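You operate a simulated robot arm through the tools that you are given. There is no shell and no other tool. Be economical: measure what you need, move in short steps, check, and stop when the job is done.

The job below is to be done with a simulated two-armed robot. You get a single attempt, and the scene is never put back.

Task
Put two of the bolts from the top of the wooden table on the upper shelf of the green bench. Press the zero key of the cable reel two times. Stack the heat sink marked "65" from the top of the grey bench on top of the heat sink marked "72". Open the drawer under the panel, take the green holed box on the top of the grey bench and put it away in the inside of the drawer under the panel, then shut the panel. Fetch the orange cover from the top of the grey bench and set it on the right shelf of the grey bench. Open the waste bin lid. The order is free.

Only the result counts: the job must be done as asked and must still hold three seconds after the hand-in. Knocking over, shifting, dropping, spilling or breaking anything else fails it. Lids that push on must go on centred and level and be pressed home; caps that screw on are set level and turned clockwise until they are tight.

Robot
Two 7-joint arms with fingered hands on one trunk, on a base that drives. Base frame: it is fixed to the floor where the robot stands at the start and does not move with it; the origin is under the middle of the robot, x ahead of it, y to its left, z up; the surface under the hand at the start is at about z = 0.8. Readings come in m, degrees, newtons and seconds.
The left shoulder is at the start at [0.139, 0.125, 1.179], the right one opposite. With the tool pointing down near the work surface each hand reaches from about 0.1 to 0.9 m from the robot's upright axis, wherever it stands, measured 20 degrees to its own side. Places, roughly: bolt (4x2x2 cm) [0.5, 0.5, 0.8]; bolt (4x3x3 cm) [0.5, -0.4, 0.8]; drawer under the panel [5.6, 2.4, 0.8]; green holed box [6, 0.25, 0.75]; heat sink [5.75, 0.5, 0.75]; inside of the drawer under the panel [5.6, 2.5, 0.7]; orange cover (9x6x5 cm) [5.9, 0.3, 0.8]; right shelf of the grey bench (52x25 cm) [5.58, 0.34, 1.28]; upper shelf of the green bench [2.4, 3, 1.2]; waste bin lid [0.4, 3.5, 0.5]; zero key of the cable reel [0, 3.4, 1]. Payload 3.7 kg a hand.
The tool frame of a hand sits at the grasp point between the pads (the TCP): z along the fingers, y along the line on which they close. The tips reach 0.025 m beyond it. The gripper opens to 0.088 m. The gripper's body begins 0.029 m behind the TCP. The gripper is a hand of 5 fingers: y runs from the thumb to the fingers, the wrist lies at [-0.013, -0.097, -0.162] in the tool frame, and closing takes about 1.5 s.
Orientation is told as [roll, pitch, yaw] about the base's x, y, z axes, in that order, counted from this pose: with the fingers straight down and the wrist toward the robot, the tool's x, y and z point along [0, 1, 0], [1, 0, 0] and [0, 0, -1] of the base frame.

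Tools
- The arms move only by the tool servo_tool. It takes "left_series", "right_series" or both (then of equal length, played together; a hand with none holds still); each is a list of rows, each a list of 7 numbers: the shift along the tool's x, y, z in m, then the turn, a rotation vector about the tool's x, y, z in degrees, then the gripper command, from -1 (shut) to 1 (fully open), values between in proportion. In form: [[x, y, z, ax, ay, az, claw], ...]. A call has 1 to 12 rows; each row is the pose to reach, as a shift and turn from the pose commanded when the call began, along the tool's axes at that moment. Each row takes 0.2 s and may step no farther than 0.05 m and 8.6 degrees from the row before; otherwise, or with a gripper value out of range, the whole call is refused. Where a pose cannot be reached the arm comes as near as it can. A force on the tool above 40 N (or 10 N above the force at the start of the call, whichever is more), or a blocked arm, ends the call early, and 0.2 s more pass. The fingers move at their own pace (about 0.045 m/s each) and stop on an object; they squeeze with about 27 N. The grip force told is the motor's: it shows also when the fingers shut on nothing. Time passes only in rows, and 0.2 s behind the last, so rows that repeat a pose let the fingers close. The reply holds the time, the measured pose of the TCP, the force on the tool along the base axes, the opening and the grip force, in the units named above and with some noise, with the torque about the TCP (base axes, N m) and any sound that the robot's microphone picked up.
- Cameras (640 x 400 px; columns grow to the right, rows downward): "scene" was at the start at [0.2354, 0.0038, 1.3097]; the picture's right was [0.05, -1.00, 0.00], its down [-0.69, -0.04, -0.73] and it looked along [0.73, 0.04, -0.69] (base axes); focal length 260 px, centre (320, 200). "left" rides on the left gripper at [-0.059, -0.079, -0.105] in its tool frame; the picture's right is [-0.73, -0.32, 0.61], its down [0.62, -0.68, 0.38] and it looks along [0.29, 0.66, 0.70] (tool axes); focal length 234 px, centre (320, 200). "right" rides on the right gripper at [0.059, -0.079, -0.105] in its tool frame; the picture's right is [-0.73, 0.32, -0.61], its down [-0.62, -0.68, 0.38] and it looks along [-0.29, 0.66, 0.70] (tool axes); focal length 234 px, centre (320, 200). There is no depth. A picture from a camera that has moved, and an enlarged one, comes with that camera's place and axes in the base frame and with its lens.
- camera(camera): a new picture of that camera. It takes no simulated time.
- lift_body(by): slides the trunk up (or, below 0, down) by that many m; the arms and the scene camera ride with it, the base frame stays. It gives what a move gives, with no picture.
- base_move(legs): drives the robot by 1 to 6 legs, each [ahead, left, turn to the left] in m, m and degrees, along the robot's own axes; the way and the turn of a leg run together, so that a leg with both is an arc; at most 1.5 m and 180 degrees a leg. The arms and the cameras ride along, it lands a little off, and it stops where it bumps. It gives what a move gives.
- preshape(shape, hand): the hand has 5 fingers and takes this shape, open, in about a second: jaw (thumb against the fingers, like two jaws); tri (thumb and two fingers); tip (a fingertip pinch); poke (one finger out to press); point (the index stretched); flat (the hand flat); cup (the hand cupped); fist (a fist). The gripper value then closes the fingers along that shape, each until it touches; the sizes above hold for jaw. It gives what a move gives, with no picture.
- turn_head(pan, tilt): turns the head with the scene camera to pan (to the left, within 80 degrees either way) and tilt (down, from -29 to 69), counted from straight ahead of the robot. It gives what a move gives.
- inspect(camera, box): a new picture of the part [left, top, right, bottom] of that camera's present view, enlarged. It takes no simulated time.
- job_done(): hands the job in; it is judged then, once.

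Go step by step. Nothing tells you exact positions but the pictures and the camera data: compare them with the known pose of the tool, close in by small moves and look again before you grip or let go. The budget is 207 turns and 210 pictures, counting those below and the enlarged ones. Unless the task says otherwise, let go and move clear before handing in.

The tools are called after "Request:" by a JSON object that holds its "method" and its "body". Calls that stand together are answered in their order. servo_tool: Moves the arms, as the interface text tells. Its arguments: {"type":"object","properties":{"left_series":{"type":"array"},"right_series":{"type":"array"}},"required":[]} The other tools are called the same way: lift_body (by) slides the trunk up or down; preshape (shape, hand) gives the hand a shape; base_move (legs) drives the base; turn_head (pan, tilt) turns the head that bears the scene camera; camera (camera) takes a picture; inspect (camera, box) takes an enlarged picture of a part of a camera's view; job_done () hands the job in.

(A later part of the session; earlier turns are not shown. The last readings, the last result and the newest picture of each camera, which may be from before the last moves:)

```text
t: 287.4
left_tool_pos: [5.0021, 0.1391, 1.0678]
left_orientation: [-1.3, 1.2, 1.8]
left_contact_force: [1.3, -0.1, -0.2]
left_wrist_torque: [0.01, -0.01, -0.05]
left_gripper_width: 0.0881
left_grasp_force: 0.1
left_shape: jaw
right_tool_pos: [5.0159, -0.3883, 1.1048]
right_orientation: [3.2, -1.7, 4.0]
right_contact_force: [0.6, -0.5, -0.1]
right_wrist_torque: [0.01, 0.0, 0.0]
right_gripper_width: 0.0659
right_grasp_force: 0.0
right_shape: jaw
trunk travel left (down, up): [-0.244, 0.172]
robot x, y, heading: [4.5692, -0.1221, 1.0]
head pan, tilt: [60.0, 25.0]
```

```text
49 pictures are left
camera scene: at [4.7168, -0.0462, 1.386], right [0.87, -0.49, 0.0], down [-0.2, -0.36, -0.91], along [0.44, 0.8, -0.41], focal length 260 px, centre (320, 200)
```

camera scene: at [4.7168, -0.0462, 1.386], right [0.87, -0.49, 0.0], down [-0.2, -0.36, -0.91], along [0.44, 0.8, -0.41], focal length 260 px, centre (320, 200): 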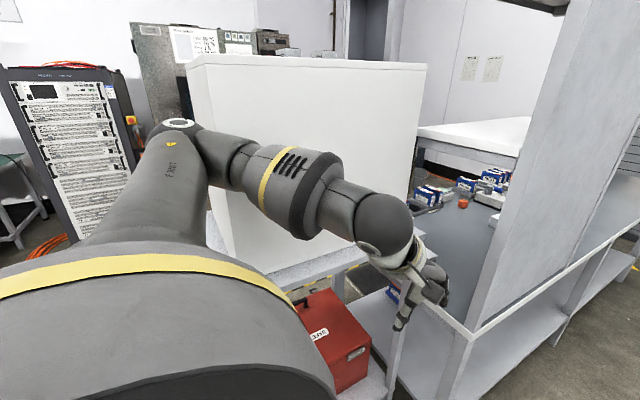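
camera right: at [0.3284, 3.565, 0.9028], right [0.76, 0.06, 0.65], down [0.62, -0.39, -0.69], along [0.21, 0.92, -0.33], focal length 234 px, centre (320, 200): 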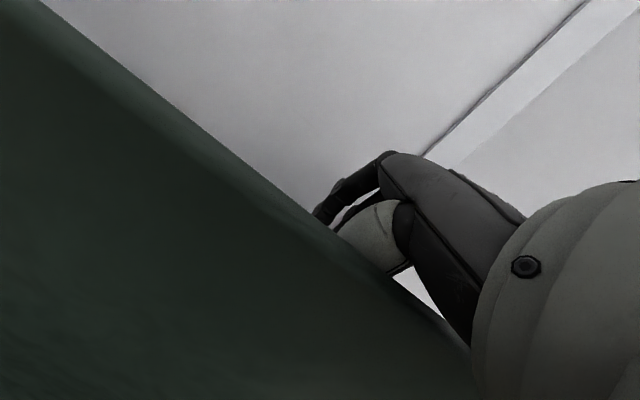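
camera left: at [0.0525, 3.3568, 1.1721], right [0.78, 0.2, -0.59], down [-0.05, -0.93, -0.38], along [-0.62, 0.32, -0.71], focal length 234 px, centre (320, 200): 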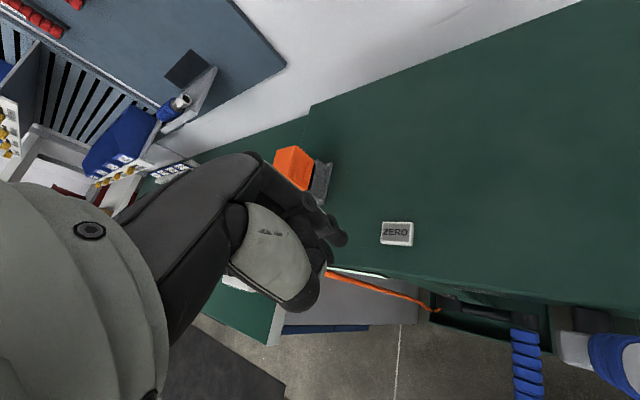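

Request:
{"method": "base_move", "body": {"legs": [[0.0, -0.1, 0], [0.25, -0.2, 0], [0.25, -0.2, 0], [1.5, 0, -1], [1.4, 0, 0]]}}

Request:
{"method": "turn_head", "body": {"pan": 75, "tilt": 25}}

Request:
{"method": "camera", "body": {"camera": "scene"}}

```text
t: 305.3
left_tool_pos: [8.2643, -0.3096, 1.0629]
left_orientation: [-1.6, 1.5, 2.0]
left_contact_force: [-1.1, 0.0, -1.1]
left_wrist_torque: [0.01, -0.03, 0.0]
left_gripper_width: 0.0878
left_grasp_force: 0.0
left_shape: jaw
right_tool_pos: [8.2748, -0.8362, 1.1017]
right_orientation: [3.3, -0.4, 4.3]
right_contact_force: [-12.9, -0.2, -0.7]
right_wrist_torque: [0.03, -0.15, -0.08]
right_gripper_width: 0.0615
right_grasp_force: 0.0
right_shape: jaw
trunk travel left (down, up): [-0.244, 0.172]
robot x, y, heading: [7.8316, -0.5728, 1.0]
head pan, tilt: [60.0, 25.0]
stopped in leg 5: the force on the tool passed its limit at 58 N (the readings are from after the stop); the commanded pose is now the measured one
```

```text
t: 306.1
left_tool_pos: [8.263, -0.311, 1.0634]
left_orientation: [-1.5, 1.4, 2.0]
left_contact_force: [0.4, 0.1, -0.4]
left_wrist_torque: [0.0, 0.02, 0.02]
left_gripper_width: 0.0881
left_grasp_force: 0.1
left_shape: jaw
right_tool_pos: [8.2753, -0.8367, 1.101]
right_orientation: [3.2, -0.6, 4.3]
right_contact_force: [-15.7, 0.7, -2.2]
right_wrist_torque: [0.03, -0.11, -0.09]
right_gripper_width: 0.0606
right_grasp_force: 0.0
right_shape: jaw
trunk travel left (down, up): [-0.244, 0.172]
robot x, y, heading: [7.8313, -0.5758, 1.0]
head pan, tilt: [75.0, 25.0]
```

```text
48 pictures are left
camera scene: at [7.9589, -0.4864, 1.3845], right [0.97, -0.24, 0.0], down [-0.1, -0.41, -0.91], along [0.22, 0.88, -0.42], focal length 260 px, centre (320, 200)
```

scene: 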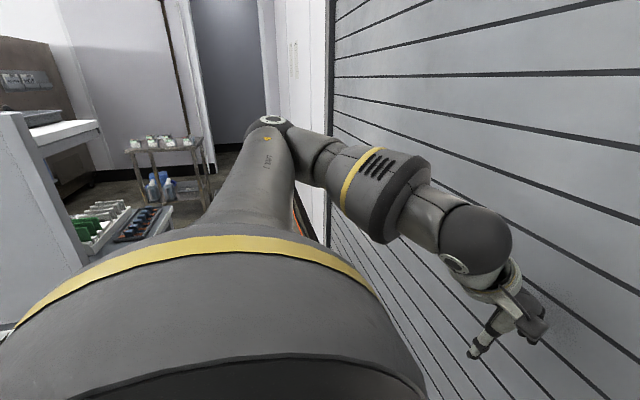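

The right hand touched the roller door; I back off, turn left and go round the bench end.

Request:
{"method": "base_move", "body": {"legs": [[-0.2, 0, 0], [0, 0, 89], [1.0, 0, 0]]}}

Request:
{"method": "turn_head", "body": {"pan": 35, "tilt": 25}}

Request:
{"method": "camera", "body": {"camera": "scene"}}

```text
t: 313.8
left_tool_pos: [7.3657, 0.2673, 1.0567]
left_orientation: [-2.1, 2.3, 90.2]
left_contact_force: [-0.6, -0.7, -0.1]
left_wrist_torque: [-0.01, 0.01, 0.02]
left_gripper_width: 0.088
left_grasp_force: 0.0
left_shape: jaw
right_tool_pos: [7.885, 0.2887, 1.1016]
right_orientation: [3.1, -0.6, 94.0]
right_contact_force: [0.3, -0.3, -0.5]
right_wrist_torque: [0.0, -0.01, 0.0]
right_gripper_width: 0.0657
right_grasp_force: 0.0
right_shape: jaw
trunk travel left (down, up): [-0.244, 0.172]
robot x, y, heading: [7.6285, -0.1534, 90.8]
head pan, tilt: [75.0, 25.0]
stopped in leg 3: the robot was blocked; the commanded pose is now the measured one
```

```text
t: 314.9
left_tool_pos: [7.3651, 0.2678, 1.0584]
left_orientation: [-1.9, 2.4, 90.5]
left_contact_force: [0.1, 0.1, 0.7]
left_wrist_torque: [-0.01, -0.02, 0.02]
left_gripper_width: 0.0877
left_grasp_force: 0.0
left_shape: jaw
right_tool_pos: [7.8852, 0.2883, 1.103]
right_orientation: [3.1, -0.7, 93.9]
right_contact_force: [0.3, 0.8, 0.2]
right_wrist_torque: [-0.03, -0.01, 0.0]
right_gripper_width: 0.0657
right_grasp_force: 0.2
right_shape: jaw
trunk travel left (down, up): [-0.244, 0.172]
robot x, y, heading: [7.6249, -0.1579, 90.9]
head pan, tilt: [35.0, 25.0]
```

```text
47 pictures are left
camera scene: at [7.5691, 0.0224, 1.3845], right [0.81, 0.59, 0.0], down [0.25, -0.34, -0.91], along [-0.53, 0.73, -0.42], focal length 260 px, centre (320, 200)
```

scene: 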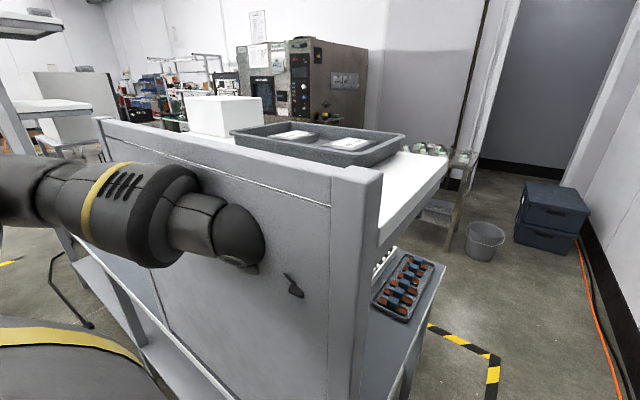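

The bench end is at x about 7.5; the gap to the door is narrow (0.85 m). I bring the hands inward, back off, shift right to x about 7.93 and go through.

Request:
{"method": "servo_tool", "body": {"left_series": [[-0.04, 0.01, 0, 0, 0, 0, 0], [-0.08, 0.02, 0, 0, 0, 0, 0], [-0.11, 0.04, 0, 0, 0, 0, 0]], "right_series": [[0.04, 0.01, 0, 0, 0, 0, 0], [0.08, 0.02, 0, 0, 0, 0, 0], [0.11, 0.04, 0, 0, 0, 0, 0]]}}

Request:
{"method": "base_move", "body": {"legs": [[-0.2, 0, -0.9], [0, -0.3, 0], [1.4, 0, 0]]}}

```text
t: 315.5
left_tool_pos: [7.3965, 0.2662, 1.0609]
left_orientation: [-2.9, 2.1, 92.2]
left_contact_force: [-88.7, -25.4, 37.2]
left_wrist_torque: [0.0, -13.62, -9.29]
left_gripper_width: 0.0447
left_grasp_force: 0.0
left_shape: jaw
left hand out of reach, approached as far as the arm can: row 1
right_tool_pos: [7.7959, 0.2883, 1.1153]
right_orientation: [2.3, -1.4, 94.7]
right_contact_force: [-0.7, 0.1, 0.4]
right_wrist_torque: [-0.01, -0.01, -0.02]
right_gripper_width: 0.0442
right_grasp_force: 0.1
right_shape: jaw
trunk travel left (down, up): [-0.244, 0.172]
robot x, y, heading: [7.6188, -0.1576, 91.9]
head pan, tilt: [35.0, 25.0]
stopped in row 2 (left hand): the force on the tool passed its limit at 899 N (the readings are from after the stop); the commanded pose is now the measured one
```

```text
t: 316.1
left_tool_pos: [7.3946, 0.2668, 1.0603]
left_orientation: [-2.7, 2.2, 92.5]
left_contact_force: [-63.2, -24.5, 21.0]
left_wrist_torque: [1.4, -9.45, -7.19]
left_gripper_width: 0.0442
left_grasp_force: 0.0
left_shape: jaw
right_tool_pos: [7.7959, 0.2926, 1.1095]
right_orientation: [2.7, -0.9, 95.3]
right_contact_force: [-0.4, -0.3, 0.0]
right_wrist_torque: [0.01, -0.02, 0.01]
right_gripper_width: 0.0444
right_grasp_force: 0.1
right_shape: jaw
trunk travel left (down, up): [-0.244, 0.172]
robot x, y, heading: [7.6156, -0.1605, 92.6]
head pan, tilt: [35.0, 25.0]
stopped in leg 1: the force on the tool passed its limit at 112 N (the readings are from after the stop); the commanded pose is now the measured one
```

The left hand is jammed against something on its right. I look before moving it.

Request:
{"method": "turn_head", "body": {"pan": 30, "tilt": 45}}

Request:
{"method": "camera", "body": {"camera": "scene"}}

Request:
{"method": "camera", "body": {"camera": "left"}}

```text
t: 317.0
left_tool_pos: [7.394, 0.2665, 1.0592]
left_orientation: [-2.8, 2.2, 92.8]
left_contact_force: [-89.1, -10.0, 18.7]
left_wrist_torque: [-0.09, -12.46, -8.32]
left_gripper_width: 0.0444
left_grasp_force: 0.0
left_shape: jaw
right_tool_pos: [7.7968, 0.2912, 1.1112]
right_orientation: [2.6, -1.2, 95.1]
right_contact_force: [0.0, 0.0, -0.4]
right_wrist_torque: [0.0, -0.01, -0.02]
right_gripper_width: 0.0444
right_grasp_force: 0.0
right_shape: jaw
trunk travel left (down, up): [-0.244, 0.172]
robot x, y, heading: [7.6187, -0.1597, 92.4]
head pan, tilt: [30.0, 45.0]
```

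```text
46 pictures are left
camera scene: at [7.5603, -0.0004, 1.3556], right [0.85, 0.53, 0.02], down [0.38, -0.59, -0.71], along [-0.37, 0.61, -0.7], focal length 260 px, centre (320, 200)
```

scene: 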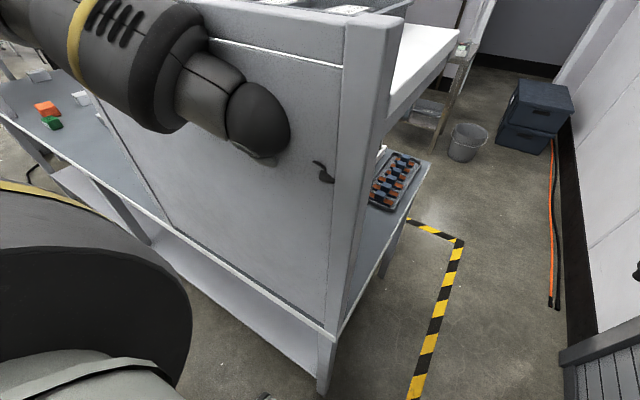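

```text
45 pictures are left
camera left: at [7.4512, 0.1946, 1.1699], right [0.77, -0.31, -0.56], down [-0.57, -0.72, -0.39], along [-0.29, 0.62, -0.73], focal length 234 px, centre (320, 200)
```

left: 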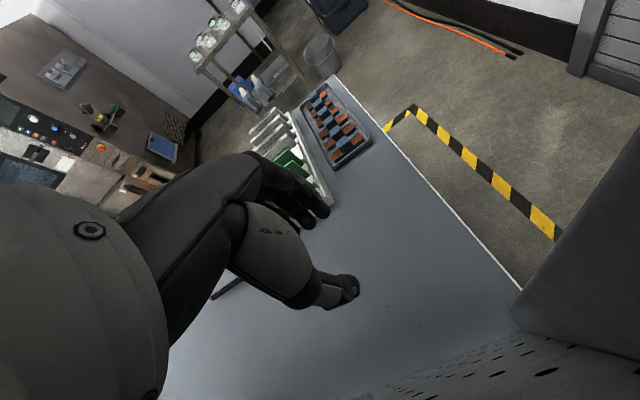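

The left hand has slipped through/behind the board plane and presses on the end post. I relieve it leftwards, then back the base straight out.

Request:
{"method": "servo_tool", "body": {"left_series": [[0.02, 0, 0, 0, 0, 0, 0], [0.04, 0, 0, 0, 0, 0, 0]]}}

Request:
{"method": "base_move", "body": {"legs": [[-0.35, 0, 0]]}}

Request:
{"method": "camera", "body": {"camera": "scene"}}

```text
t: 317.2
left_tool_pos: [7.3943, 0.2667, 1.06]
left_orientation: [-2.8, 2.2, 92.8]
left_contact_force: [-50.4, -21.0, 14.0]
left_wrist_torque: [1.48, -7.26, -5.72]
left_gripper_width: 0.0445
left_grasp_force: 0.2
left_shape: jaw
right_tool_pos: [7.7964, 0.294, 1.1082]
right_orientation: [2.8, -1.0, 95.5]
right_contact_force: [0.2, 0.9, 0.1]
right_wrist_torque: [-0.03, 0.02, -0.02]
right_gripper_width: 0.0444
right_grasp_force: 0.0
right_shape: jaw
trunk travel left (down, up): [-0.244, 0.172]
robot x, y, heading: [7.6164, -0.1631, 92.2]
head pan, tilt: [30.0, 45.0]
stopped in row 1 (left hand): the force on the tool passed its limit at 113 N (the readings are from after the stop); the commanded pose is now the measured one
```

```text
t: 317.9
left_tool_pos: [7.3944, 0.2678, 1.0586]
left_orientation: [-2.6, 2.3, 93.1]
left_contact_force: [-24.9, -11.6, 4.5]
left_wrist_torque: [1.11, -3.48, -2.99]
left_gripper_width: 0.0446
left_grasp_force: 0.0
left_shape: jaw
right_tool_pos: [7.796, 0.2957, 1.106]
right_orientation: [2.8, -0.6, 95.6]
right_contact_force: [-0.4, -0.3, 0.8]
right_wrist_torque: [0.0, -0.01, -0.02]
right_gripper_width: 0.0443
right_grasp_force: 0.1
right_shape: jaw
trunk travel left (down, up): [-0.244, 0.172]
robot x, y, heading: [7.6164, -0.1631, 92.9]
head pan, tilt: [30.0, 45.0]
stopped in leg 1: the force on the tool passed its limit at 79 N (the readings are from after the stop); the commanded pose is now the measured one
```

```text
44 pictures are left
camera scene: at [7.5641, 0.0041, 1.3541], right [0.84, 0.54, 0.01], down [0.39, -0.59, -0.71], along [-0.38, 0.6, -0.71], focal length 260 px, centre (320, 200)
```

scene: 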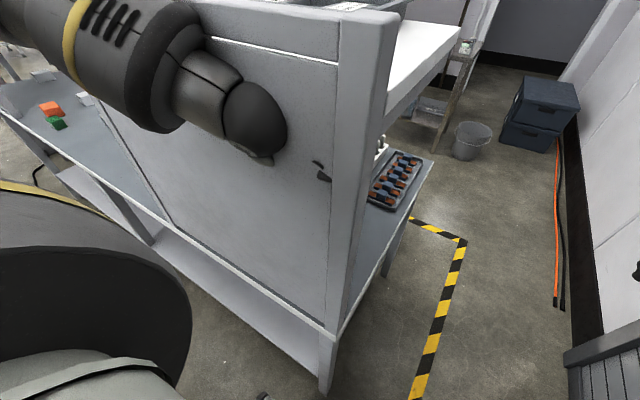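

Request:
{"method": "servo_tool", "body": {"left_series": [[0, 0, 0, 0, 0, 0, 0], [0, 0, 0, 0, 0, 0, 0]]}}

Request:
{"method": "base_move", "body": {"legs": [[-0.3, 0, 0]]}}

Request:
{"method": "base_move", "body": {"legs": [[-0.3, 0, 0]]}}

```text
t: 318.5
left_tool_pos: [7.3938, 0.2666, 1.0589]
left_orientation: [-2.7, 2.4, 93.2]
left_contact_force: [-34.4, -4.5, 2.8]
left_wrist_torque: [0.21, -4.52, -3.17]
left_gripper_width: 0.0444
left_grasp_force: 0.0
left_shape: jaw
right_tool_pos: [7.7971, 0.294, 1.1068]
right_orientation: [2.9, -0.7, 95.6]
right_contact_force: [0.6, -0.3, 0.6]
right_wrist_torque: [-0.02, 0.0, 0.02]
right_gripper_width: 0.0445
right_grasp_force: 0.0
right_shape: jaw
trunk travel left (down, up): [-0.244, 0.172]
robot x, y, heading: [7.6188, -0.1678, 92.9]
head pan, tilt: [30.0, 45.0]
```

```text
t: 319.2
left_tool_pos: [7.3945, 0.2665, 1.0584]
left_orientation: [-2.8, 2.5, 93.3]
left_contact_force: [-19.9, -9.8, 5.1]
left_wrist_torque: [0.77, -2.9, -2.36]
left_gripper_width: 0.0445
left_grasp_force: 0.0
left_shape: jaw
right_tool_pos: [7.7968, 0.296, 1.1048]
right_orientation: [3.0, -0.6, 95.6]
right_contact_force: [0.0, 0.3, -1.0]
right_wrist_torque: [0.0, -0.02, -0.04]
right_gripper_width: 0.0446
right_grasp_force: 0.1
right_shape: jaw
trunk travel left (down, up): [-0.244, 0.172]
robot x, y, heading: [7.6167, -0.1687, 92.7]
head pan, tilt: [30.0, 45.0]
stopped in leg 1: the force on the tool passed its limit at 56 N (the readings are from after the stop); the commanded pose is now the measured one
```

```text
t: 321.3
left_tool_pos: [7.413, -0.0279, 1.0568]
left_orientation: [-2.5, 2.5, 93.2]
left_contact_force: [0.5, -0.5, -1.1]
left_wrist_torque: [0.04, 0.0, -0.02]
left_gripper_width: 0.0443
left_grasp_force: 0.0
left_shape: jaw
right_tool_pos: [7.8151, -0.0029, 1.1037]
right_orientation: [3.2, -0.4, 95.4]
right_contact_force: [-0.1, 0.3, -0.6]
right_wrist_torque: [0.02, 0.02, -0.01]
right_gripper_width: 0.0442
right_grasp_force: 0.0
right_shape: jaw
trunk travel left (down, up): [-0.244, 0.172]
robot x, y, heading: [7.6297, -0.4645, 92.4]
head pan, tilt: [30.0, 45.0]
```

Freed without residual force. Now shift right to x about 7.95 and go through the gap.

Request:
{"method": "base_move", "body": {"legs": [[0, -0.32, -2.4], [0.9, 0, 0]]}}

Request:
{"method": "turn_head", "body": {"pan": 60, "tilt": 30}}

Request:
{"method": "camera", "body": {"camera": "scene"}}

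```text
t: 323.8
left_tool_pos: [7.6144, -0.0194, 1.0526]
left_orientation: [-4.1, 2.6, 92.0]
left_contact_force: [0.2, 0.7, 0.1]
left_wrist_torque: [0.03, 0.02, -0.03]
left_gripper_width: 0.0443
left_grasp_force: 0.0
left_shape: jaw
right_tool_pos: [8.0149, -0.0017, 1.1079]
right_orientation: [1.2, -0.2, 94.4]
right_contact_force: [0.2, 0.1, 0.1]
right_wrist_torque: [-0.01, 0.02, -0.02]
right_gripper_width: 0.0441
right_grasp_force: 0.1
right_shape: jaw
trunk travel left (down, up): [-0.244, 0.172]
robot x, y, heading: [7.8455, -0.4585, 91.5]
head pan, tilt: [30.0, 45.0]
stopped in leg 1: the robot was blocked; the commanded pose is now the measured one
```

```text
t: 324.7
left_tool_pos: [7.6164, -0.0182, 1.0512]
left_orientation: [-4.3, 2.6, 91.7]
left_contact_force: [-0.5, 0.4, 0.5]
left_wrist_torque: [-0.02, 0.02, -0.02]
left_gripper_width: 0.0443
left_grasp_force: 0.0
left_shape: jaw
right_tool_pos: [8.0172, -0.0023, 1.1077]
right_orientation: [1.1, -0.1, 94.1]
right_contact_force: [-0.7, 0.4, 0.5]
right_wrist_torque: [0.01, 0.01, -0.01]
right_gripper_width: 0.0443
right_grasp_force: 0.1
right_shape: jaw
trunk travel left (down, up): [-0.244, 0.172]
robot x, y, heading: [7.8501, -0.4641, 91.1]
head pan, tilt: [60.0, 30.0]
```

```text
43 pictures are left
camera scene: at [7.7334, -0.3108, 1.3731], right [0.48, 0.88, 0.02], down [0.46, -0.24, -0.85], along [-0.74, 0.42, -0.52], focal length 260 px, centre (320, 200)
```

scene: 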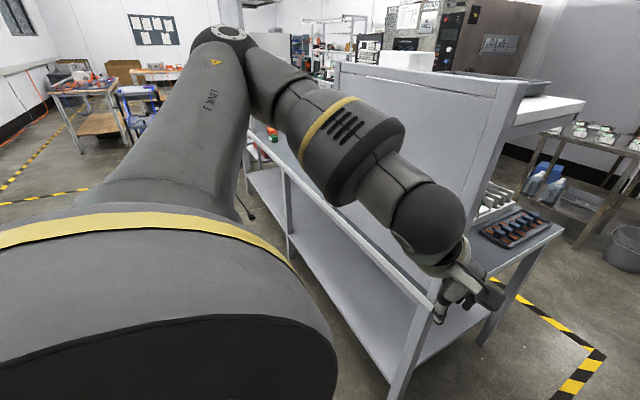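

My right elbow reaches the door. I'll go through sideways instead: raise trunk and hands above the bench, turn to face -x, and strafe in +y.

Request:
{"method": "lift_body", "body": {"by": 0.17}}

Request:
{"method": "servo_tool", "body": {"left_series": [[0, 0, -0.04, 0, 0, 0, 0], [0, 0, -0.08, 0, 0, 0, 0], [0, 0, -0.12, 0, 0, 0, 0], [0, 0, -0.16, 0, 0, 0, 0]], "right_series": [[0, 0, -0.03, 0, 0, 0, 0], [0, 0, -0.06, 0, 0, 0, 0], [0, 0, -0.09, 0, 0, 0, 0], [0, 0, -0.12, 0, 0, 0, 0]]}}

Request:
{"method": "base_move", "body": {"legs": [[-0.1, 0.12, 0], [0, 0, 89], [-0.2, 0, 0]]}}

```text
t: 326.7
left_tool_pos: [7.6339, -0.0169, 1.226]
left_orientation: [-3.1, 2.6, 91.8]
left_contact_force: [-0.9, 0.5, -0.9]
left_wrist_torque: [-0.01, 0.02, -0.03]
left_gripper_width: 0.0442
left_grasp_force: 0.1
left_shape: jaw
right_tool_pos: [8.0363, -0.0003, 1.275]
right_orientation: [2.3, -0.2, 94.1]
right_contact_force: [0.2, -0.1, 0.4]
right_wrist_torque: [-0.01, 0.0, 0.01]
right_gripper_width: 0.0444
right_grasp_force: 0.1
right_shape: jaw
trunk travel left (down, up): [-0.414, 0.002]
robot x, y, heading: [7.854, -0.462, 91.1]
head pan, tilt: [60.0, 30.0]
```

```text
t: 327.7
left_tool_pos: [7.6249, -0.0029, 1.3856]
left_orientation: [-3.1, 3.0, 91.8]
left_contact_force: [0.9, 0.3, 0.5]
left_wrist_torque: [0.01, -0.01, 0.0]
left_gripper_width: 0.0442
left_grasp_force: 0.1
left_shape: jaw
right_tool_pos: [8.042, 0.0047, 1.3927]
right_orientation: [2.4, 0.2, 94.1]
right_contact_force: [0.8, 0.5, 0.0]
right_wrist_torque: [-0.01, 0.01, 0.0]
right_gripper_width: 0.0447
right_grasp_force: 0.1
right_shape: jaw
trunk travel left (down, up): [-0.414, 0.002]
robot x, y, heading: [7.8483, -0.4609, 91.4]
head pan, tilt: [60.0, 30.0]
```

```text
t: 334.4
left_tool_pos: [7.4784, -0.7687, 1.3899]
left_orientation: [-2.4, 2.7, -179.0]
left_contact_force: [0.3, -0.2, 0.0]
left_wrist_torque: [-0.01, -0.02, -0.03]
left_gripper_width: 0.0443
left_grasp_force: 0.0
left_shape: jaw
right_tool_pos: [7.4777, -0.3485, 1.3928]
right_orientation: [3.0, -0.2, -176.8]
right_contact_force: [0.4, 0.6, 0.1]
right_wrist_torque: [0.02, 0.03, 0.01]
right_gripper_width: 0.0443
right_grasp_force: 0.1
right_shape: jaw
trunk travel left (down, up): [-0.414, 0.002]
robot x, y, heading: [7.9322, -0.5607, -179.8]
head pan, tilt: [60.0, 30.0]
```

Request:
{"method": "base_move", "body": {"legs": [[-0.03, 0, 0], [0, -1.5, 0], [0, -0.4, 0]]}}

Request:
{"method": "turn_head", "body": {"pan": 0, "tilt": 20}}

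Request:
{"method": "camera", "body": {"camera": "scene"}}

```text
t: 351.9
left_tool_pos: [7.4982, 1.1395, 1.3897]
left_orientation: [-2.6, 2.7, -178.4]
left_contact_force: [0.0, -0.2, -0.2]
left_wrist_torque: [0.04, 0.0, 0.05]
left_gripper_width: 0.044
left_grasp_force: 0.2
left_shape: jaw
right_tool_pos: [7.4916, 1.5571, 1.3948]
right_orientation: [3.0, -0.2, -176.2]
right_contact_force: [0.5, 0.2, 0.1]
right_wrist_torque: [-0.03, -0.01, 0.02]
right_gripper_width: 0.0445
right_grasp_force: 0.0
right_shape: jaw
trunk travel left (down, up): [-0.414, 0.002]
robot x, y, heading: [7.9518, 1.3534, -179.3]
head pan, tilt: [60.0, 30.0]
```

```text
t: 353.1
left_tool_pos: [7.4974, 1.1401, 1.3896]
left_orientation: [-2.5, 2.6, -178.4]
left_contact_force: [1.1, -0.2, 0.7]
left_wrist_torque: [-0.03, 0.02, -0.02]
left_gripper_width: 0.0442
left_grasp_force: 0.1
left_shape: jaw
right_tool_pos: [7.4919, 1.5566, 1.3929]
right_orientation: [3.0, -0.2, -176.2]
right_contact_force: [0.4, 0.5, -0.8]
right_wrist_torque: [0.0, -0.01, 0.01]
right_gripper_width: 0.0445
right_grasp_force: 0.1
right_shape: jaw
trunk travel left (down, up): [-0.414, 0.002]
robot x, y, heading: [7.9464, 1.3521, -179.1]
head pan, tilt: [0.0, 20.0]
```

```text
42 pictures are left
camera scene: at [7.816, 1.3495, 1.5649], right [-0.02, 1.0, 0.0], down [0.34, 0.01, -0.94], along [-0.94, -0.01, -0.34], focal length 260 px, centre (320, 200)
```

scene: 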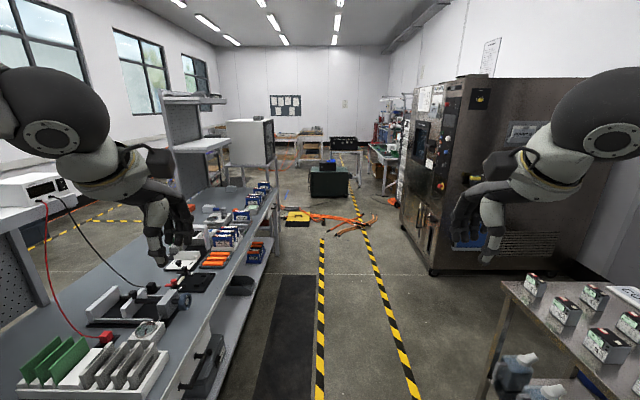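

I'm through. The bench front edge is at y about 0.9 with the machine opposite. I drive to x about 6.0 and turn to face the bench.

Request:
{"method": "base_move", "body": {"legs": [[1.5, 0.03, 0], [0.45, 0, 0], [0, 0, 89]]}}

Request:
{"method": "turn_head", "body": {"pan": 0, "tilt": 30}}

Request:
{"method": "camera", "body": {"camera": "scene"}}

```text
refused: leg 1 is longer than a leg can be; nothing moved
```

```text
t: 353.9
left_tool_pos: [7.4977, 1.1402, 1.3889]
left_orientation: [-2.5, 2.7, -178.5]
left_contact_force: [-0.3, 1.1, -0.5]
left_wrist_torque: [-0.01, 0.01, 0.01]
left_gripper_width: 0.0442
left_grasp_force: 0.0
left_shape: jaw
right_tool_pos: [7.4906, 1.5583, 1.3932]
right_orientation: [3.0, -0.2, -176.2]
right_contact_force: [0.1, -0.6, 0.4]
right_wrist_torque: [-0.03, -0.03, 0.0]
right_gripper_width: 0.0442
right_grasp_force: 0.1
right_shape: jaw
trunk travel left (down, up): [-0.414, 0.002]
robot x, y, heading: [7.9493, 1.3532, -178.9]
head pan, tilt: [0.0, 30.0]
```

```text
41 pictures are left
camera scene: at [7.8187, 1.3496, 1.5489], right [-0.01, 1.0, 0.0], down [0.5, 0.01, -0.87], along [-0.87, -0.01, -0.5], focal length 260 px, centre (320, 200)
```

scene: 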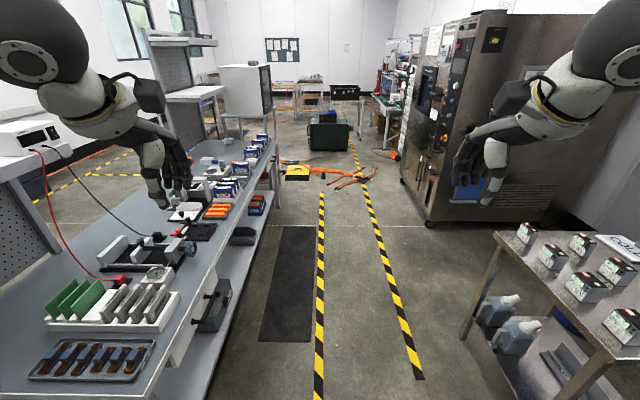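

Request:
{"method": "base_move", "body": {"legs": [[1.4, 0.03, 0], [0.5, 0, 0], [0, 0, 89]]}}

Request:
{"method": "turn_head", "body": {"pan": 0, "tilt": 35}}

Request:
{"method": "camera", "body": {"camera": "scene"}}

```text
t: 367.2
left_tool_pos: [6.2674, 0.7876, 1.3891]
left_orientation: [-2.4, 2.8, -87.2]
left_contact_force: [-0.7, 0.0, 0.9]
left_wrist_torque: [0.01, 0.01, 0.0]
left_gripper_width: 0.044
left_grasp_force: 0.0
left_shape: jaw
right_tool_pos: [5.8494, 0.7718, 1.3935]
right_orientation: [3.0, -0.2, -85.1]
right_contact_force: [-0.2, -0.3, 0.9]
right_wrist_torque: [-0.01, 0.01, -0.01]
right_gripper_width: 0.0442
right_grasp_force: 0.1
right_shape: jaw
trunk travel left (down, up): [-0.414, 0.002]
robot x, y, heading: [6.0426, 1.2336, -87.7]
head pan, tilt: [0.0, 30.0]
```

```text
t: 367.9
left_tool_pos: [6.2676, 0.7869, 1.3895]
left_orientation: [-2.5, 2.7, -87.3]
left_contact_force: [-0.2, 0.2, 0.2]
left_wrist_torque: [-0.03, -0.02, 0.0]
left_gripper_width: 0.0441
left_grasp_force: 0.0
left_shape: jaw
right_tool_pos: [5.8491, 0.7729, 1.3934]
right_orientation: [3.0, -0.2, -85.2]
right_contact_force: [0.0, -0.7, 0.3]
right_wrist_torque: [0.0, -0.01, -0.03]
right_gripper_width: 0.0445
right_grasp_force: 0.0
right_shape: jaw
trunk travel left (down, up): [-0.414, 0.002]
robot x, y, heading: [6.0445, 1.2406, -88.1]
head pan, tilt: [0.0, 35.0]
```

```text
40 pictures are left
camera scene: at [6.052, 1.1042, 1.5411], right [-1.0, -0.04, 0.0], down [-0.02, 0.57, -0.82], along [0.03, -0.82, -0.57], focal length 260 px, centre (320, 200)
```

scene: 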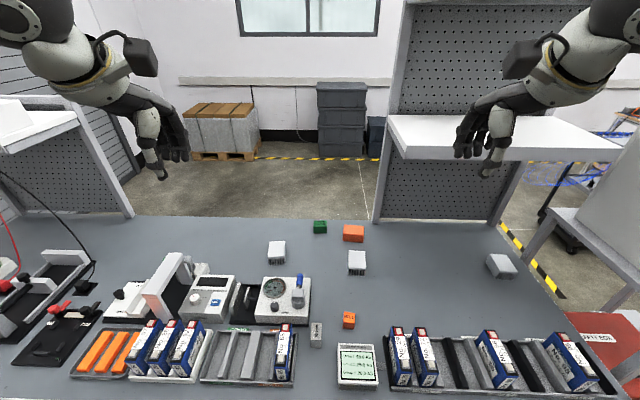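

Very clear view: green box, orange cover, several heat sinks and the right shelf above. I zoom in to read labels.

Request:
{"method": "inspect", "body": {"camera": "scene", "box": [256, 205, 384, 285]}}

Request:
{"method": "inspect", "body": {"camera": "scene", "box": [300, 240, 540, 350]}}

```text
5.00 times, centred on (320, 245) of scene
camera zoom: at [6.052, 1.1042, 1.5411], right [-1.0, -0.04, 0.0], down [-0.02, 0.57, -0.82], along [0.03, -0.82, -0.57], focal length 1298 px, centre (320, -25)
```

zoom: 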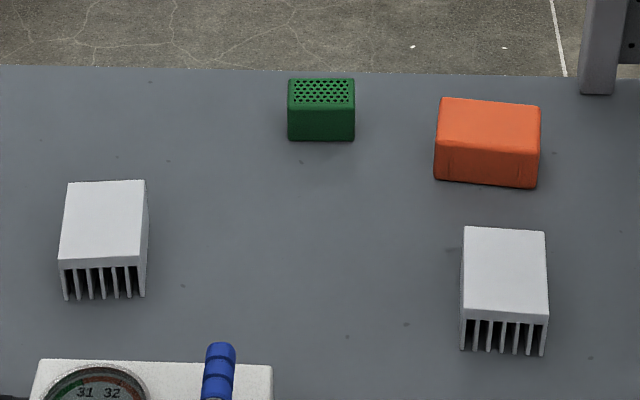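

```text
2.67 times, centred on (420, 295) of scene
camera zoom: at [6.052, 1.1042, 1.5411], right [-1.0, -0.04, 0.0], down [-0.02, 0.57, -0.82], along [0.03, -0.82, -0.57], focal length 692 px, centre (53, -53)
```

zoom: 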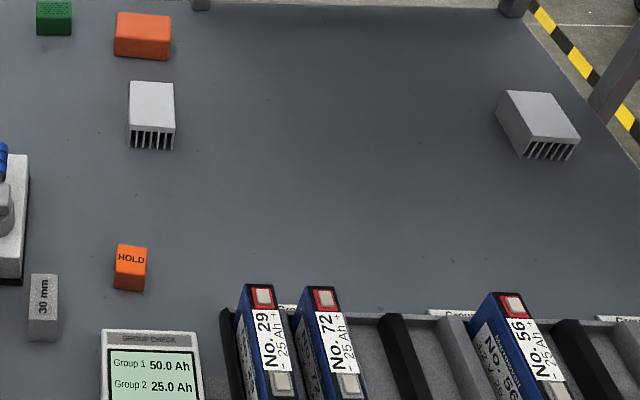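

No numbers on the visible faces; the labels must be on side faces. I shift along the bench to see the other sides.

Request:
{"method": "base_move", "body": {"legs": [[0, -0.42, -2]]}}

Request:
{"method": "inspect", "body": {"camera": "scene", "box": [130, 190, 450, 290]}}

```text
t: 372.1
left_tool_pos: [5.8284, 0.7718, 1.3902]
left_orientation: [-2.5, 2.7, -89.2]
left_contact_force: [0.4, 0.4, -0.4]
left_wrist_torque: [0.01, -0.01, 0.0]
left_gripper_width: 0.0443
left_grasp_force: 0.1
left_shape: jaw
right_tool_pos: [5.4097, 0.7726, 1.3933]
right_orientation: [3.1, -0.3, -86.9]
right_contact_force: [-0.2, 0.5, -0.6]
right_wrist_torque: [-0.01, 0.03, 0.02]
right_gripper_width: 0.0444
right_grasp_force: 0.1
right_shape: jaw
trunk travel left (down, up): [-0.414, 0.002]
robot x, y, heading: [5.6262, 1.2279, -89.8]
head pan, tilt: [0.0, 35.0]
```

```text
2.00 times, centred on (290, 240) of scene
camera zoom: at [5.6236, 1.0961, 1.5411], right [-1.0, 0.0, 0.0], down [0.0, 0.57, -0.82], along [0.0, -0.82, -0.57], focal length 519 px, centre (380, 120)
```

zoom: 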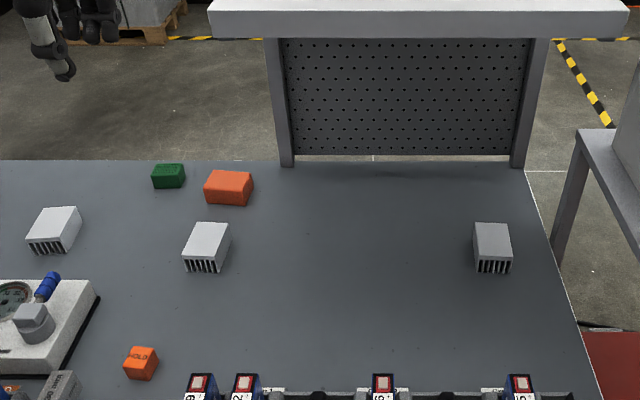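

Still blank on the -x faces; the labels are probably on the back. I'll use the left hand camera turned to look back: hand forward, yawed by 90°.

Request:
{"method": "servo_tool", "body": {"left_series": [[0, 0.02, 0.034, 0, 0, -8, 0], [0, 0.04, 0.068, 0, 0, -16, 0], [0, 0.06, 0.1, 0, 0, -24, 0], [0, 0.08, 0.135, 0, 0, -32, 0], [0, 0.1, 0.17, 0, 0, -40, 0], [0, 0.12, 0.2, 0, 0, -48, 0], [0, 0.14, 0.23, 0, 0, -56, 0], [0, 0.16, 0.26, 0, 0, -64, 0], [0, 0.18, 0.29, 0, 0, -72, 0], [0, 0.2, 0.32, 0, 0, -80, 0], [0, 0.24, 0.34, 0, 0, -88, 0], [0, 0.28, 0.34, 0, 0, -90, 0]]}}

Request:
{"method": "camera", "body": {"camera": "left"}}

```text
t: 374.7
left_tool_pos: [5.9233, 0.6769, 1.17]
left_orientation: [2.6, 2.6, 0.9]
left_contact_force: [0.6, -0.5, -0.1]
left_wrist_torque: [0.01, -0.03, 0.0]
left_gripper_width: 0.0441
left_grasp_force: 0.2
left_shape: jaw
left hand out of reach, approached as far as the arm can: row 6, 7, 8, 9, 10, 11, 12
right_tool_pos: [5.4109, 0.7714, 1.3931]
right_orientation: [3.0, -0.2, -86.9]
right_contact_force: [0.3, -0.5, 0.2]
right_wrist_torque: [0.02, 0.02, 0.03]
right_gripper_width: 0.0443
right_grasp_force: 0.0
right_shape: jaw
trunk travel left (down, up): [-0.414, 0.002]
robot x, y, heading: [5.6225, 1.2238, -89.8]
head pan, tilt: [0.0, 35.0]
```

```text
36 pictures are left
camera left: at [5.85, 0.6119, 1.2744], right [-0.34, -0.7, -0.62], down [-0.71, 0.63, -0.32], along [0.62, 0.33, -0.71], focal length 234 px, centre (320, 200)
```

left: 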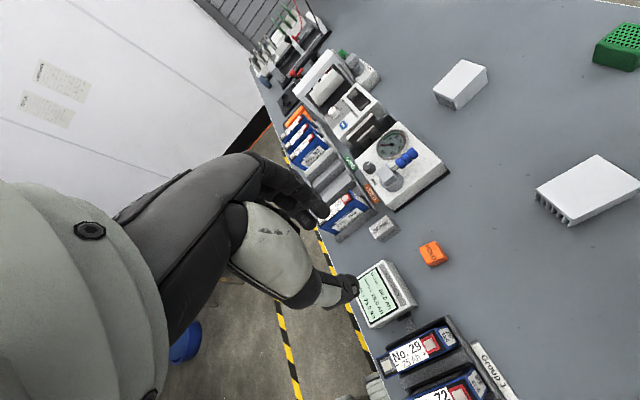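

Request:
{"method": "lift_body", "body": {"by": -0.2}}

Request:
{"method": "servo_tool", "body": {"left_series": [[-0.045, 0, 0, 0, 0, 0, 0], [-0.09, 0, 0, 0, 0, 0, 0], [-0.135, -0.01, 0, 0, 0, 0, 0], [-0.18, -0.02, 0, 0, 0, 0, 0], [-0.22, -0.03, 0, 0, 0, 0, 0], [-0.26, -0.04, 0, 0, 0, 0, 0], [-0.3, -0.05, 0, 0, 0, 0, 0]]}}

Request:
{"method": "camera", "body": {"camera": "left"}}

```text
t: 376.9
left_tool_pos: [5.9228, 0.6739, 0.9651]
left_orientation: [2.5, 2.5, 0.9]
left_contact_force: [-0.2, -0.4, -0.2]
left_wrist_torque: [-0.02, 0.0, -0.02]
left_gripper_width: 0.0441
left_grasp_force: 0.1
left_shape: jaw
right_tool_pos: [5.4105, 0.772, 1.1948]
right_orientation: [2.9, -0.3, -86.9]
right_contact_force: [-0.1, 0.3, -0.3]
right_wrist_torque: [0.02, -0.01, 0.01]
right_gripper_width: 0.0444
right_grasp_force: 0.0
right_shape: jaw
trunk travel left (down, up): [-0.214, 0.202]
robot x, y, heading: [5.6242, 1.2294, -90.0]
head pan, tilt: [0.0, 35.0]
```

```text
t: 378.5
left_tool_pos: [5.9423, 0.5299, 0.9886]
left_orientation: [2.6, 2.7, 1.0]
left_contact_force: [-0.1, -1.0, 0.1]
left_wrist_torque: [-0.01, 0.02, -0.01]
left_gripper_width: 0.044
left_grasp_force: 0.1
left_shape: jaw
left hand out of reach, approached as far as the arm can: row 3, 4, 5, 6, 7
right_tool_pos: [5.4109, 0.7706, 1.1927]
right_orientation: [3.0, -0.3, -87.0]
right_contact_force: [-0.2, 0.1, -0.4]
right_wrist_torque: [0.04, -0.03, 0.0]
right_gripper_width: 0.0442
right_grasp_force: 0.0
right_shape: jaw
trunk travel left (down, up): [-0.214, 0.202]
robot x, y, heading: [5.6185, 1.2256, -89.6]
head pan, tilt: [0.0, 35.0]
```

```text
35 pictures are left
camera left: at [5.869, 0.466, 1.0945], right [-0.34, -0.7, -0.62], down [-0.71, 0.63, -0.32], along [0.62, 0.33, -0.71], focal length 234 px, centre (320, 200)
```

left: 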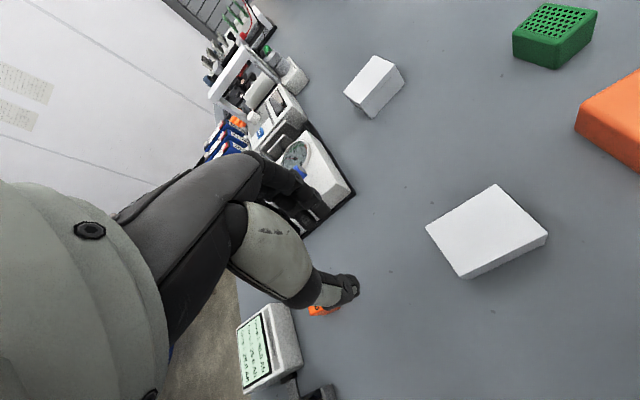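

The -x faces are blank, so I'll check the +x faces: retract the left hand and strafe left to x about 6.6.

Request:
{"method": "servo_tool", "body": {"left_series": [[0.04, 0, -0.02, 0, 0, 8, 0], [0.08, 0, -0.04, 0, 0, 16, 0], [0.12, 0, -0.08, 0, 0, 24, 0], [0.16, 0, -0.12, 0, 0, 32, 0], [0.2, 0, -0.15, 0, 0, 40, 0], [0.22, 0, -0.18, 0, 0, 48, 0], [0.22, 0, -0.2, 0, 0, 56, 0], [0.22, 0, -0.2, 0, 0, 64, 0], [0.22, 0, -0.2, 0, 0, 72, 0], [0.22, 0, -0.2, 0, 0, 80, 0], [0.22, 0, -0.2, 0, 0, 88, 0]]}}

Request:
{"method": "base_move", "body": {"legs": [[0, 1.0, 0]]}}

Request:
{"method": "turn_head", "body": {"pan": -30, "tilt": 35}}

Request:
{"method": "camera", "body": {"camera": "scene"}}

```text
refused: row 3 steps farther than a row can; nothing moved
```

```text
t: 387.5
left_tool_pos: [6.9394, 0.5388, 0.9897]
left_orientation: [2.6, 2.6, 1.3]
left_contact_force: [0.9, -0.3, -0.5]
left_wrist_torque: [-0.02, -0.01, -0.03]
left_gripper_width: 0.0444
left_grasp_force: 0.0
left_shape: jaw
right_tool_pos: [6.4064, 0.7749, 1.1928]
right_orientation: [3.1, -0.2, -86.6]
right_contact_force: [-0.6, -0.5, -0.5]
right_wrist_torque: [0.03, 0.0, -0.01]
right_gripper_width: 0.0443
right_grasp_force: 0.0
right_shape: jaw
trunk travel left (down, up): [-0.214, 0.202]
robot x, y, heading: [6.6143, 1.229, -89.3]
head pan, tilt: [0.0, 35.0]
```

```text
t: 388.5
left_tool_pos: [6.9405, 0.539, 0.9895]
left_orientation: [2.6, 2.7, 1.4]
left_contact_force: [0.5, -1.3, 0.3]
left_wrist_torque: [-0.03, 0.0, -0.02]
left_gripper_width: 0.0439
left_grasp_force: 0.0
left_shape: jaw
right_tool_pos: [6.4058, 0.7752, 1.1914]
right_orientation: [3.1, -0.2, -86.6]
right_contact_force: [-1.0, 0.1, 0.1]
right_wrist_torque: [-0.01, -0.01, -0.01]
right_gripper_width: 0.0443
right_grasp_force: 0.1
right_shape: jaw
trunk travel left (down, up): [-0.214, 0.202]
robot x, y, heading: [6.6144, 1.2317, -89.5]
head pan, tilt: [-30.0, 35.0]
```

```text
34 pictures are left
camera scene: at [6.5742, 1.0189, 1.337], right [-0.87, 0.49, 0.0], down [0.28, 0.5, -0.82], along [-0.4, -0.71, -0.57], focal length 260 px, centre (320, 200)
```

scene: 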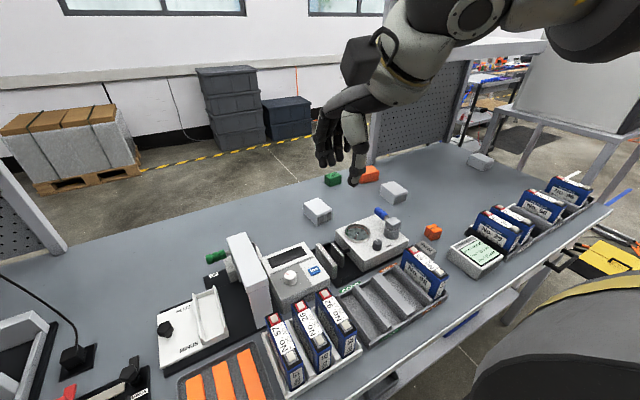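

Request:
{"method": "inspect", "body": {"camera": "scene", "box": [290, 140, 510, 240]}}

```text
2.91 times, centred on (400, 190) of scene
camera zoom: at [6.5742, 1.0189, 1.337], right [-0.87, 0.49, 0.0], down [0.28, 0.5, -0.82], along [-0.4, -0.71, -0.57], focal length 755 px, centre (87, 229)
```

zoom: 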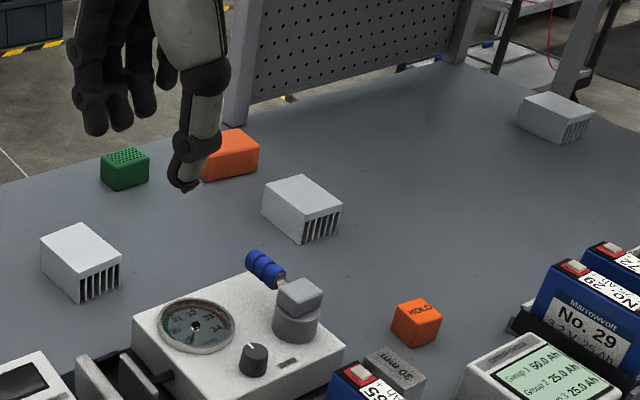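

Also blank, so the numbers are on the backs. I'll lean the trunk forward and look back with the left camera; first raise the left hand and reposition at x about 5.95.

Request:
{"method": "servo_tool", "body": {"left_series": [[0.03, 0, -0.03, 0, 0, 0, 0], [0.06, 0, -0.06, 0, 0, 0, 0], [0.08, 0, -0.1, 0, 0, 0, 0], [0.1, 0, -0.14, 0, 0, 0, 0], [0.1, 0, -0.18, 0, 0, 0, 0], [0.1, 0, -0.22, 0, 0, 0, 0]]}}

Request:
{"method": "base_move", "body": {"legs": [[0, -0.66, 0], [0.04, 0, 0]]}}

Request:
{"method": "lift_body", "body": {"by": -0.17}}

```text
t: 389.9
left_tool_pos: [6.9472, 0.6279, 1.2153]
left_orientation: [2.6, 2.6, 1.1]
left_contact_force: [-0.1, -0.2, -0.2]
left_wrist_torque: [0.04, -0.02, 0.03]
left_gripper_width: 0.0443
left_grasp_force: 0.1
left_shape: jaw
right_tool_pos: [6.4058, 0.7769, 1.1945]
right_orientation: [3.1, -0.2, -86.6]
right_contact_force: [-0.2, -0.4, 0.7]
right_wrist_torque: [-0.01, 0.01, 0.01]
right_gripper_width: 0.0446
right_grasp_force: 0.2
right_shape: jaw
trunk travel left (down, up): [-0.214, 0.202]
robot x, y, heading: [6.617, 1.2338, -89.2]
head pan, tilt: [-30.0, 35.0]
```

```text
t: 396.7
left_tool_pos: [6.2817, 0.5819, 1.2151]
left_orientation: [2.5, 2.6, 1.4]
left_contact_force: [0.0, -0.1, -0.7]
left_wrist_torque: [-0.01, 0.03, 0.0]
left_gripper_width: 0.0441
left_grasp_force: 0.1
left_shape: jaw
right_tool_pos: [5.7384, 0.729, 1.1934]
right_orientation: [3.0, -0.2, -86.3]
right_contact_force: [0.6, -0.4, -0.6]
right_wrist_torque: [0.0, 0.01, 0.02]
right_gripper_width: 0.0442
right_grasp_force: 0.1
right_shape: jaw
trunk travel left (down, up): [-0.214, 0.202]
robot x, y, heading: [5.9445, 1.1834, -88.9]
head pan, tilt: [-30.0, 35.0]
```

```text
t: 398.6
left_tool_pos: [6.2814, 0.5827, 1.0457]
left_orientation: [2.5, 2.7, 1.5]
left_contact_force: [0.7, -0.2, 0.8]
left_wrist_torque: [-0.03, -0.02, 0.02]
left_gripper_width: 0.044
left_grasp_force: 0.0
left_shape: jaw
right_tool_pos: [5.7404, 0.653, 0.8862]
right_orientation: [4.4, 25.1, -86.0]
right_contact_force: [-0.7, -0.2, 0.1]
right_wrist_torque: [-0.03, -0.03, -0.02]
right_gripper_width: 0.0443
right_grasp_force: 0.1
right_shape: jaw
trunk travel left (down, up): [-0.044, 0.372]
robot x, y, heading: [5.9437, 1.1848, -89.2]
head pan, tilt: [-30.0, 35.0]
```

Request:
{"method": "servo_tool", "body": {"left_series": [[-0.045, -0.01, 0, 0, 0, 0, 0], [-0.09, -0.02, 0, 0, 0, 0, 0], [-0.135, -0.035, 0, 0, 0, 0, 0], [-0.18, -0.05, 0, 0, 0, 0, 0], [-0.225, -0.065, 0, 0, 0, 0, 0], [-0.27, -0.08, 0.01, 0, 0, 0, 0], [-0.315, -0.09, 0.02, 0, 0, 0, 0], [-0.35, -0.1, 0.03, 0, 0, 0, 0]], "right_series": [[0, 0, -0.03, -4, 0, 0, 0], [0, 0, -0.06, -8, 0, 0, 0], [0, 0, -0.09, -12, 0, 0, 0], [0, -0.02, -0.12, -16, 0, 0, 0], [0, -0.04, -0.15, -20, 0, 0, 0], [0, -0.04, -0.18, -25, 0, 0, 0], [0, -0.04, -0.2, -25, 0, 0, 0], [0, -0.04, -0.2, -25, 0, 0, 0]]}}

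Request:
{"method": "camera", "body": {"camera": "left"}}

```text
t: 400.4
left_tool_pos: [6.261, 0.3844, 1.0118]
left_orientation: [2.5, 2.5, 1.4]
left_contact_force: [-0.4, -0.4, -0.3]
left_wrist_torque: [-0.02, 0.0, 0.0]
left_gripper_width: 0.0444
left_grasp_force: 0.3
left_shape: jaw
left hand out of reach, approached as far as the arm can: row 4, 5, 6, 7, 8
right_tool_pos: [5.7288, 0.6027, 1.0814]
right_orientation: [3.9, 0.3, -87.8]
right_contact_force: [-0.7, -0.3, 0.3]
right_wrist_torque: [0.02, -0.01, 0.0]
right_gripper_width: 0.0444
right_grasp_force: 0.0
right_shape: jaw
trunk travel left (down, up): [-0.044, 0.372]
robot x, y, heading: [5.9481, 1.1854, -89.6]
head pan, tilt: [-30.0, 35.0]
```

```text
32 pictures are left
camera left: at [6.1882, 0.3181, 1.117], right [-0.33, -0.71, -0.62], down [-0.71, 0.62, -0.32], along [0.62, 0.34, -0.71], focal length 234 px, centre (320, 200)
```

left: 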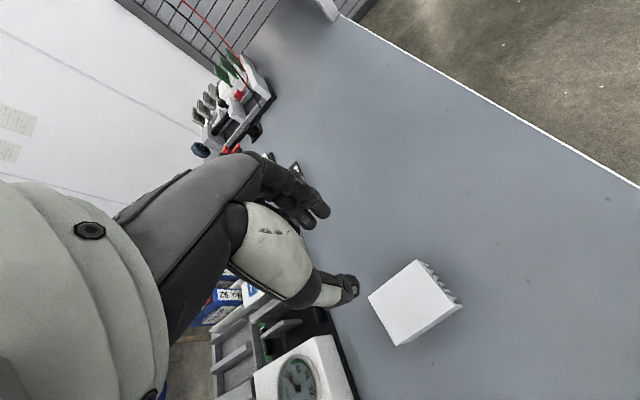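

Request:
{"method": "inspect", "body": {"camera": "left", "box": [350, 240, 480, 360]}}

```text
3.33 times, centred on (415, 300) of left
camera zoom: at [6.1882, 0.3181, 1.117], right [-0.33, -0.71, -0.62], down [-0.71, 0.62, -0.32], along [0.62, 0.34, -0.71], focal length 781 px, centre (3, -133)
```

zoom: 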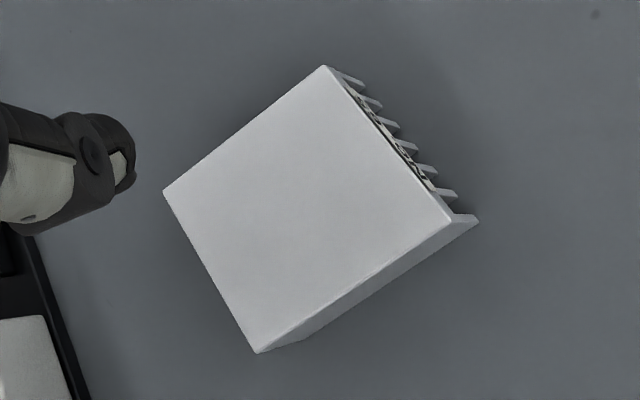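

There is a label strip on the back end (facing -y). I zoom further on it.

Request:
{"method": "inspect", "body": {"camera": "left", "box": [412, 250, 452, 290]}}

```text
10.00 times, centred on (432, 270) of left
camera zoom: at [6.1882, 0.3181, 1.117], right [-0.33, -0.71, -0.62], down [-0.71, 0.62, -0.32], along [0.62, 0.34, -0.71], focal length 2342 px, centre (-800, -500)
```

zoom: 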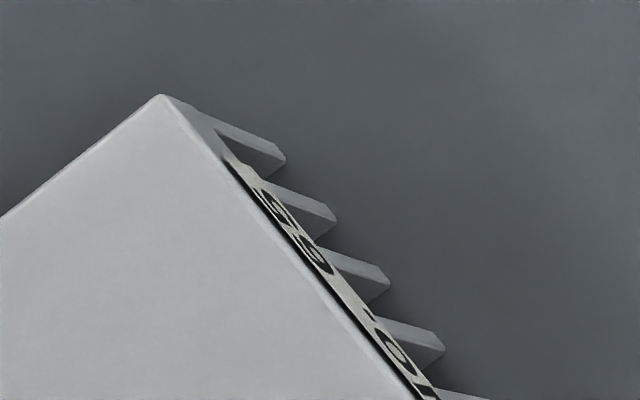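

The text has round digits but is edge-on. I move the base a bit closer and yaw the hand further so the camera looks back at the end faces.

Request:
{"method": "base_move", "body": {"legs": [[0.06, 0, 0]]}}

Request:
{"method": "servo_tool", "body": {"left_series": [[-0.02, 0, 0.02, 0, 0, -8, 0], [-0.04, 0, 0.04, 0, 0, -16, 0], [-0.06, 0, 0.06, 0, 0, -24, 0], [-0.06, 0, 0.08, 0, 0, -32, 0], [-0.06, 0, 0.1, 0, 0, -40, 0], [-0.06, 0, 0.1, 0, 0, -48, 0]]}}

Request:
{"method": "camera", "body": {"camera": "left"}}

```text
t: 401.4
left_tool_pos: [6.2631, 0.324, 1.0119]
left_orientation: [2.6, 2.6, 1.5]
left_contact_force: [-0.1, -0.5, 0.1]
left_wrist_torque: [0.02, 0.02, -0.02]
left_gripper_width: 0.0443
left_grasp_force: 0.0
left_shape: jaw
right_tool_pos: [5.7305, 0.5425, 1.0818]
right_orientation: [3.9, 0.3, -87.8]
right_contact_force: [0.3, -0.3, -0.1]
right_wrist_torque: [-0.01, -0.02, -0.03]
right_gripper_width: 0.0442
right_grasp_force: 0.0
right_shape: jaw
trunk travel left (down, up): [-0.044, 0.372]
robot x, y, heading: [5.9471, 1.1258, -89.2]
head pan, tilt: [-30.0, 35.0]
```

```text
t: 402.8
left_tool_pos: [6.2939, 0.3658, 0.8899]
left_orientation: [3.5, 0.1, 49.5]
left_contact_force: [0.4, 0.1, 0.5]
left_wrist_torque: [0.02, 0.03, -0.03]
left_gripper_width: 0.0442
left_grasp_force: 0.0
left_shape: jaw
left hand out of reach, approached as far as the arm can: row 1, 2, 3, 4, 5, 6
right_tool_pos: [5.7303, 0.5446, 1.0809]
right_orientation: [3.9, 0.4, -87.8]
right_contact_force: [0.8, -0.4, 0.3]
right_wrist_torque: [-0.02, -0.02, 0.03]
right_gripper_width: 0.0445
right_grasp_force: 0.1
right_shape: jaw
trunk travel left (down, up): [-0.044, 0.372]
robot x, y, heading: [5.9494, 1.1261, -89.0]
head pan, tilt: [-30.0, 35.0]
```

```text
29 pictures are left
camera left: at [6.2924, 0.2641, 0.9909], right [0.31, -0.69, -0.65], down [-0.93, -0.1, -0.34], along [0.17, 0.71, -0.68], focal length 234 px, centre (320, 200)
```

left: 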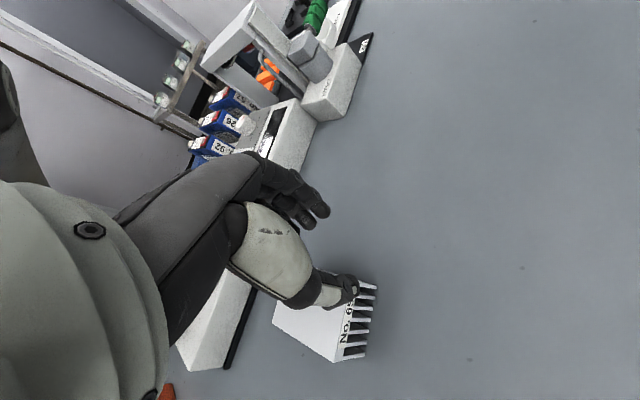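

Request:
{"method": "inspect", "body": {"camera": "left", "box": [320, 270, 400, 370]}}

```text
4.00 times, centred on (360, 320) of left
camera zoom: at [6.2924, 0.2641, 0.9909], right [0.31, -0.69, -0.65], down [-0.93, -0.1, -0.34], along [0.17, 0.71, -0.68], focal length 937 px, centre (160, -280)
```

zoom: 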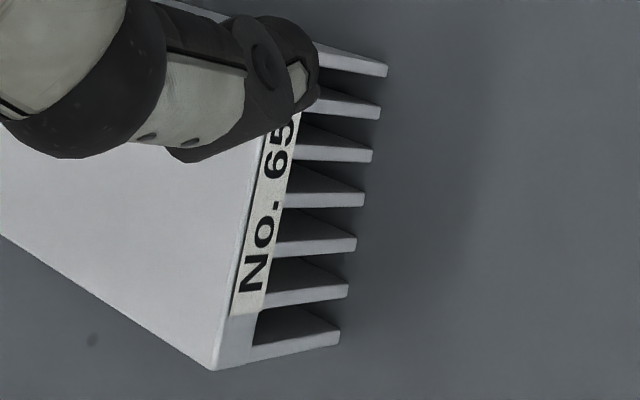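

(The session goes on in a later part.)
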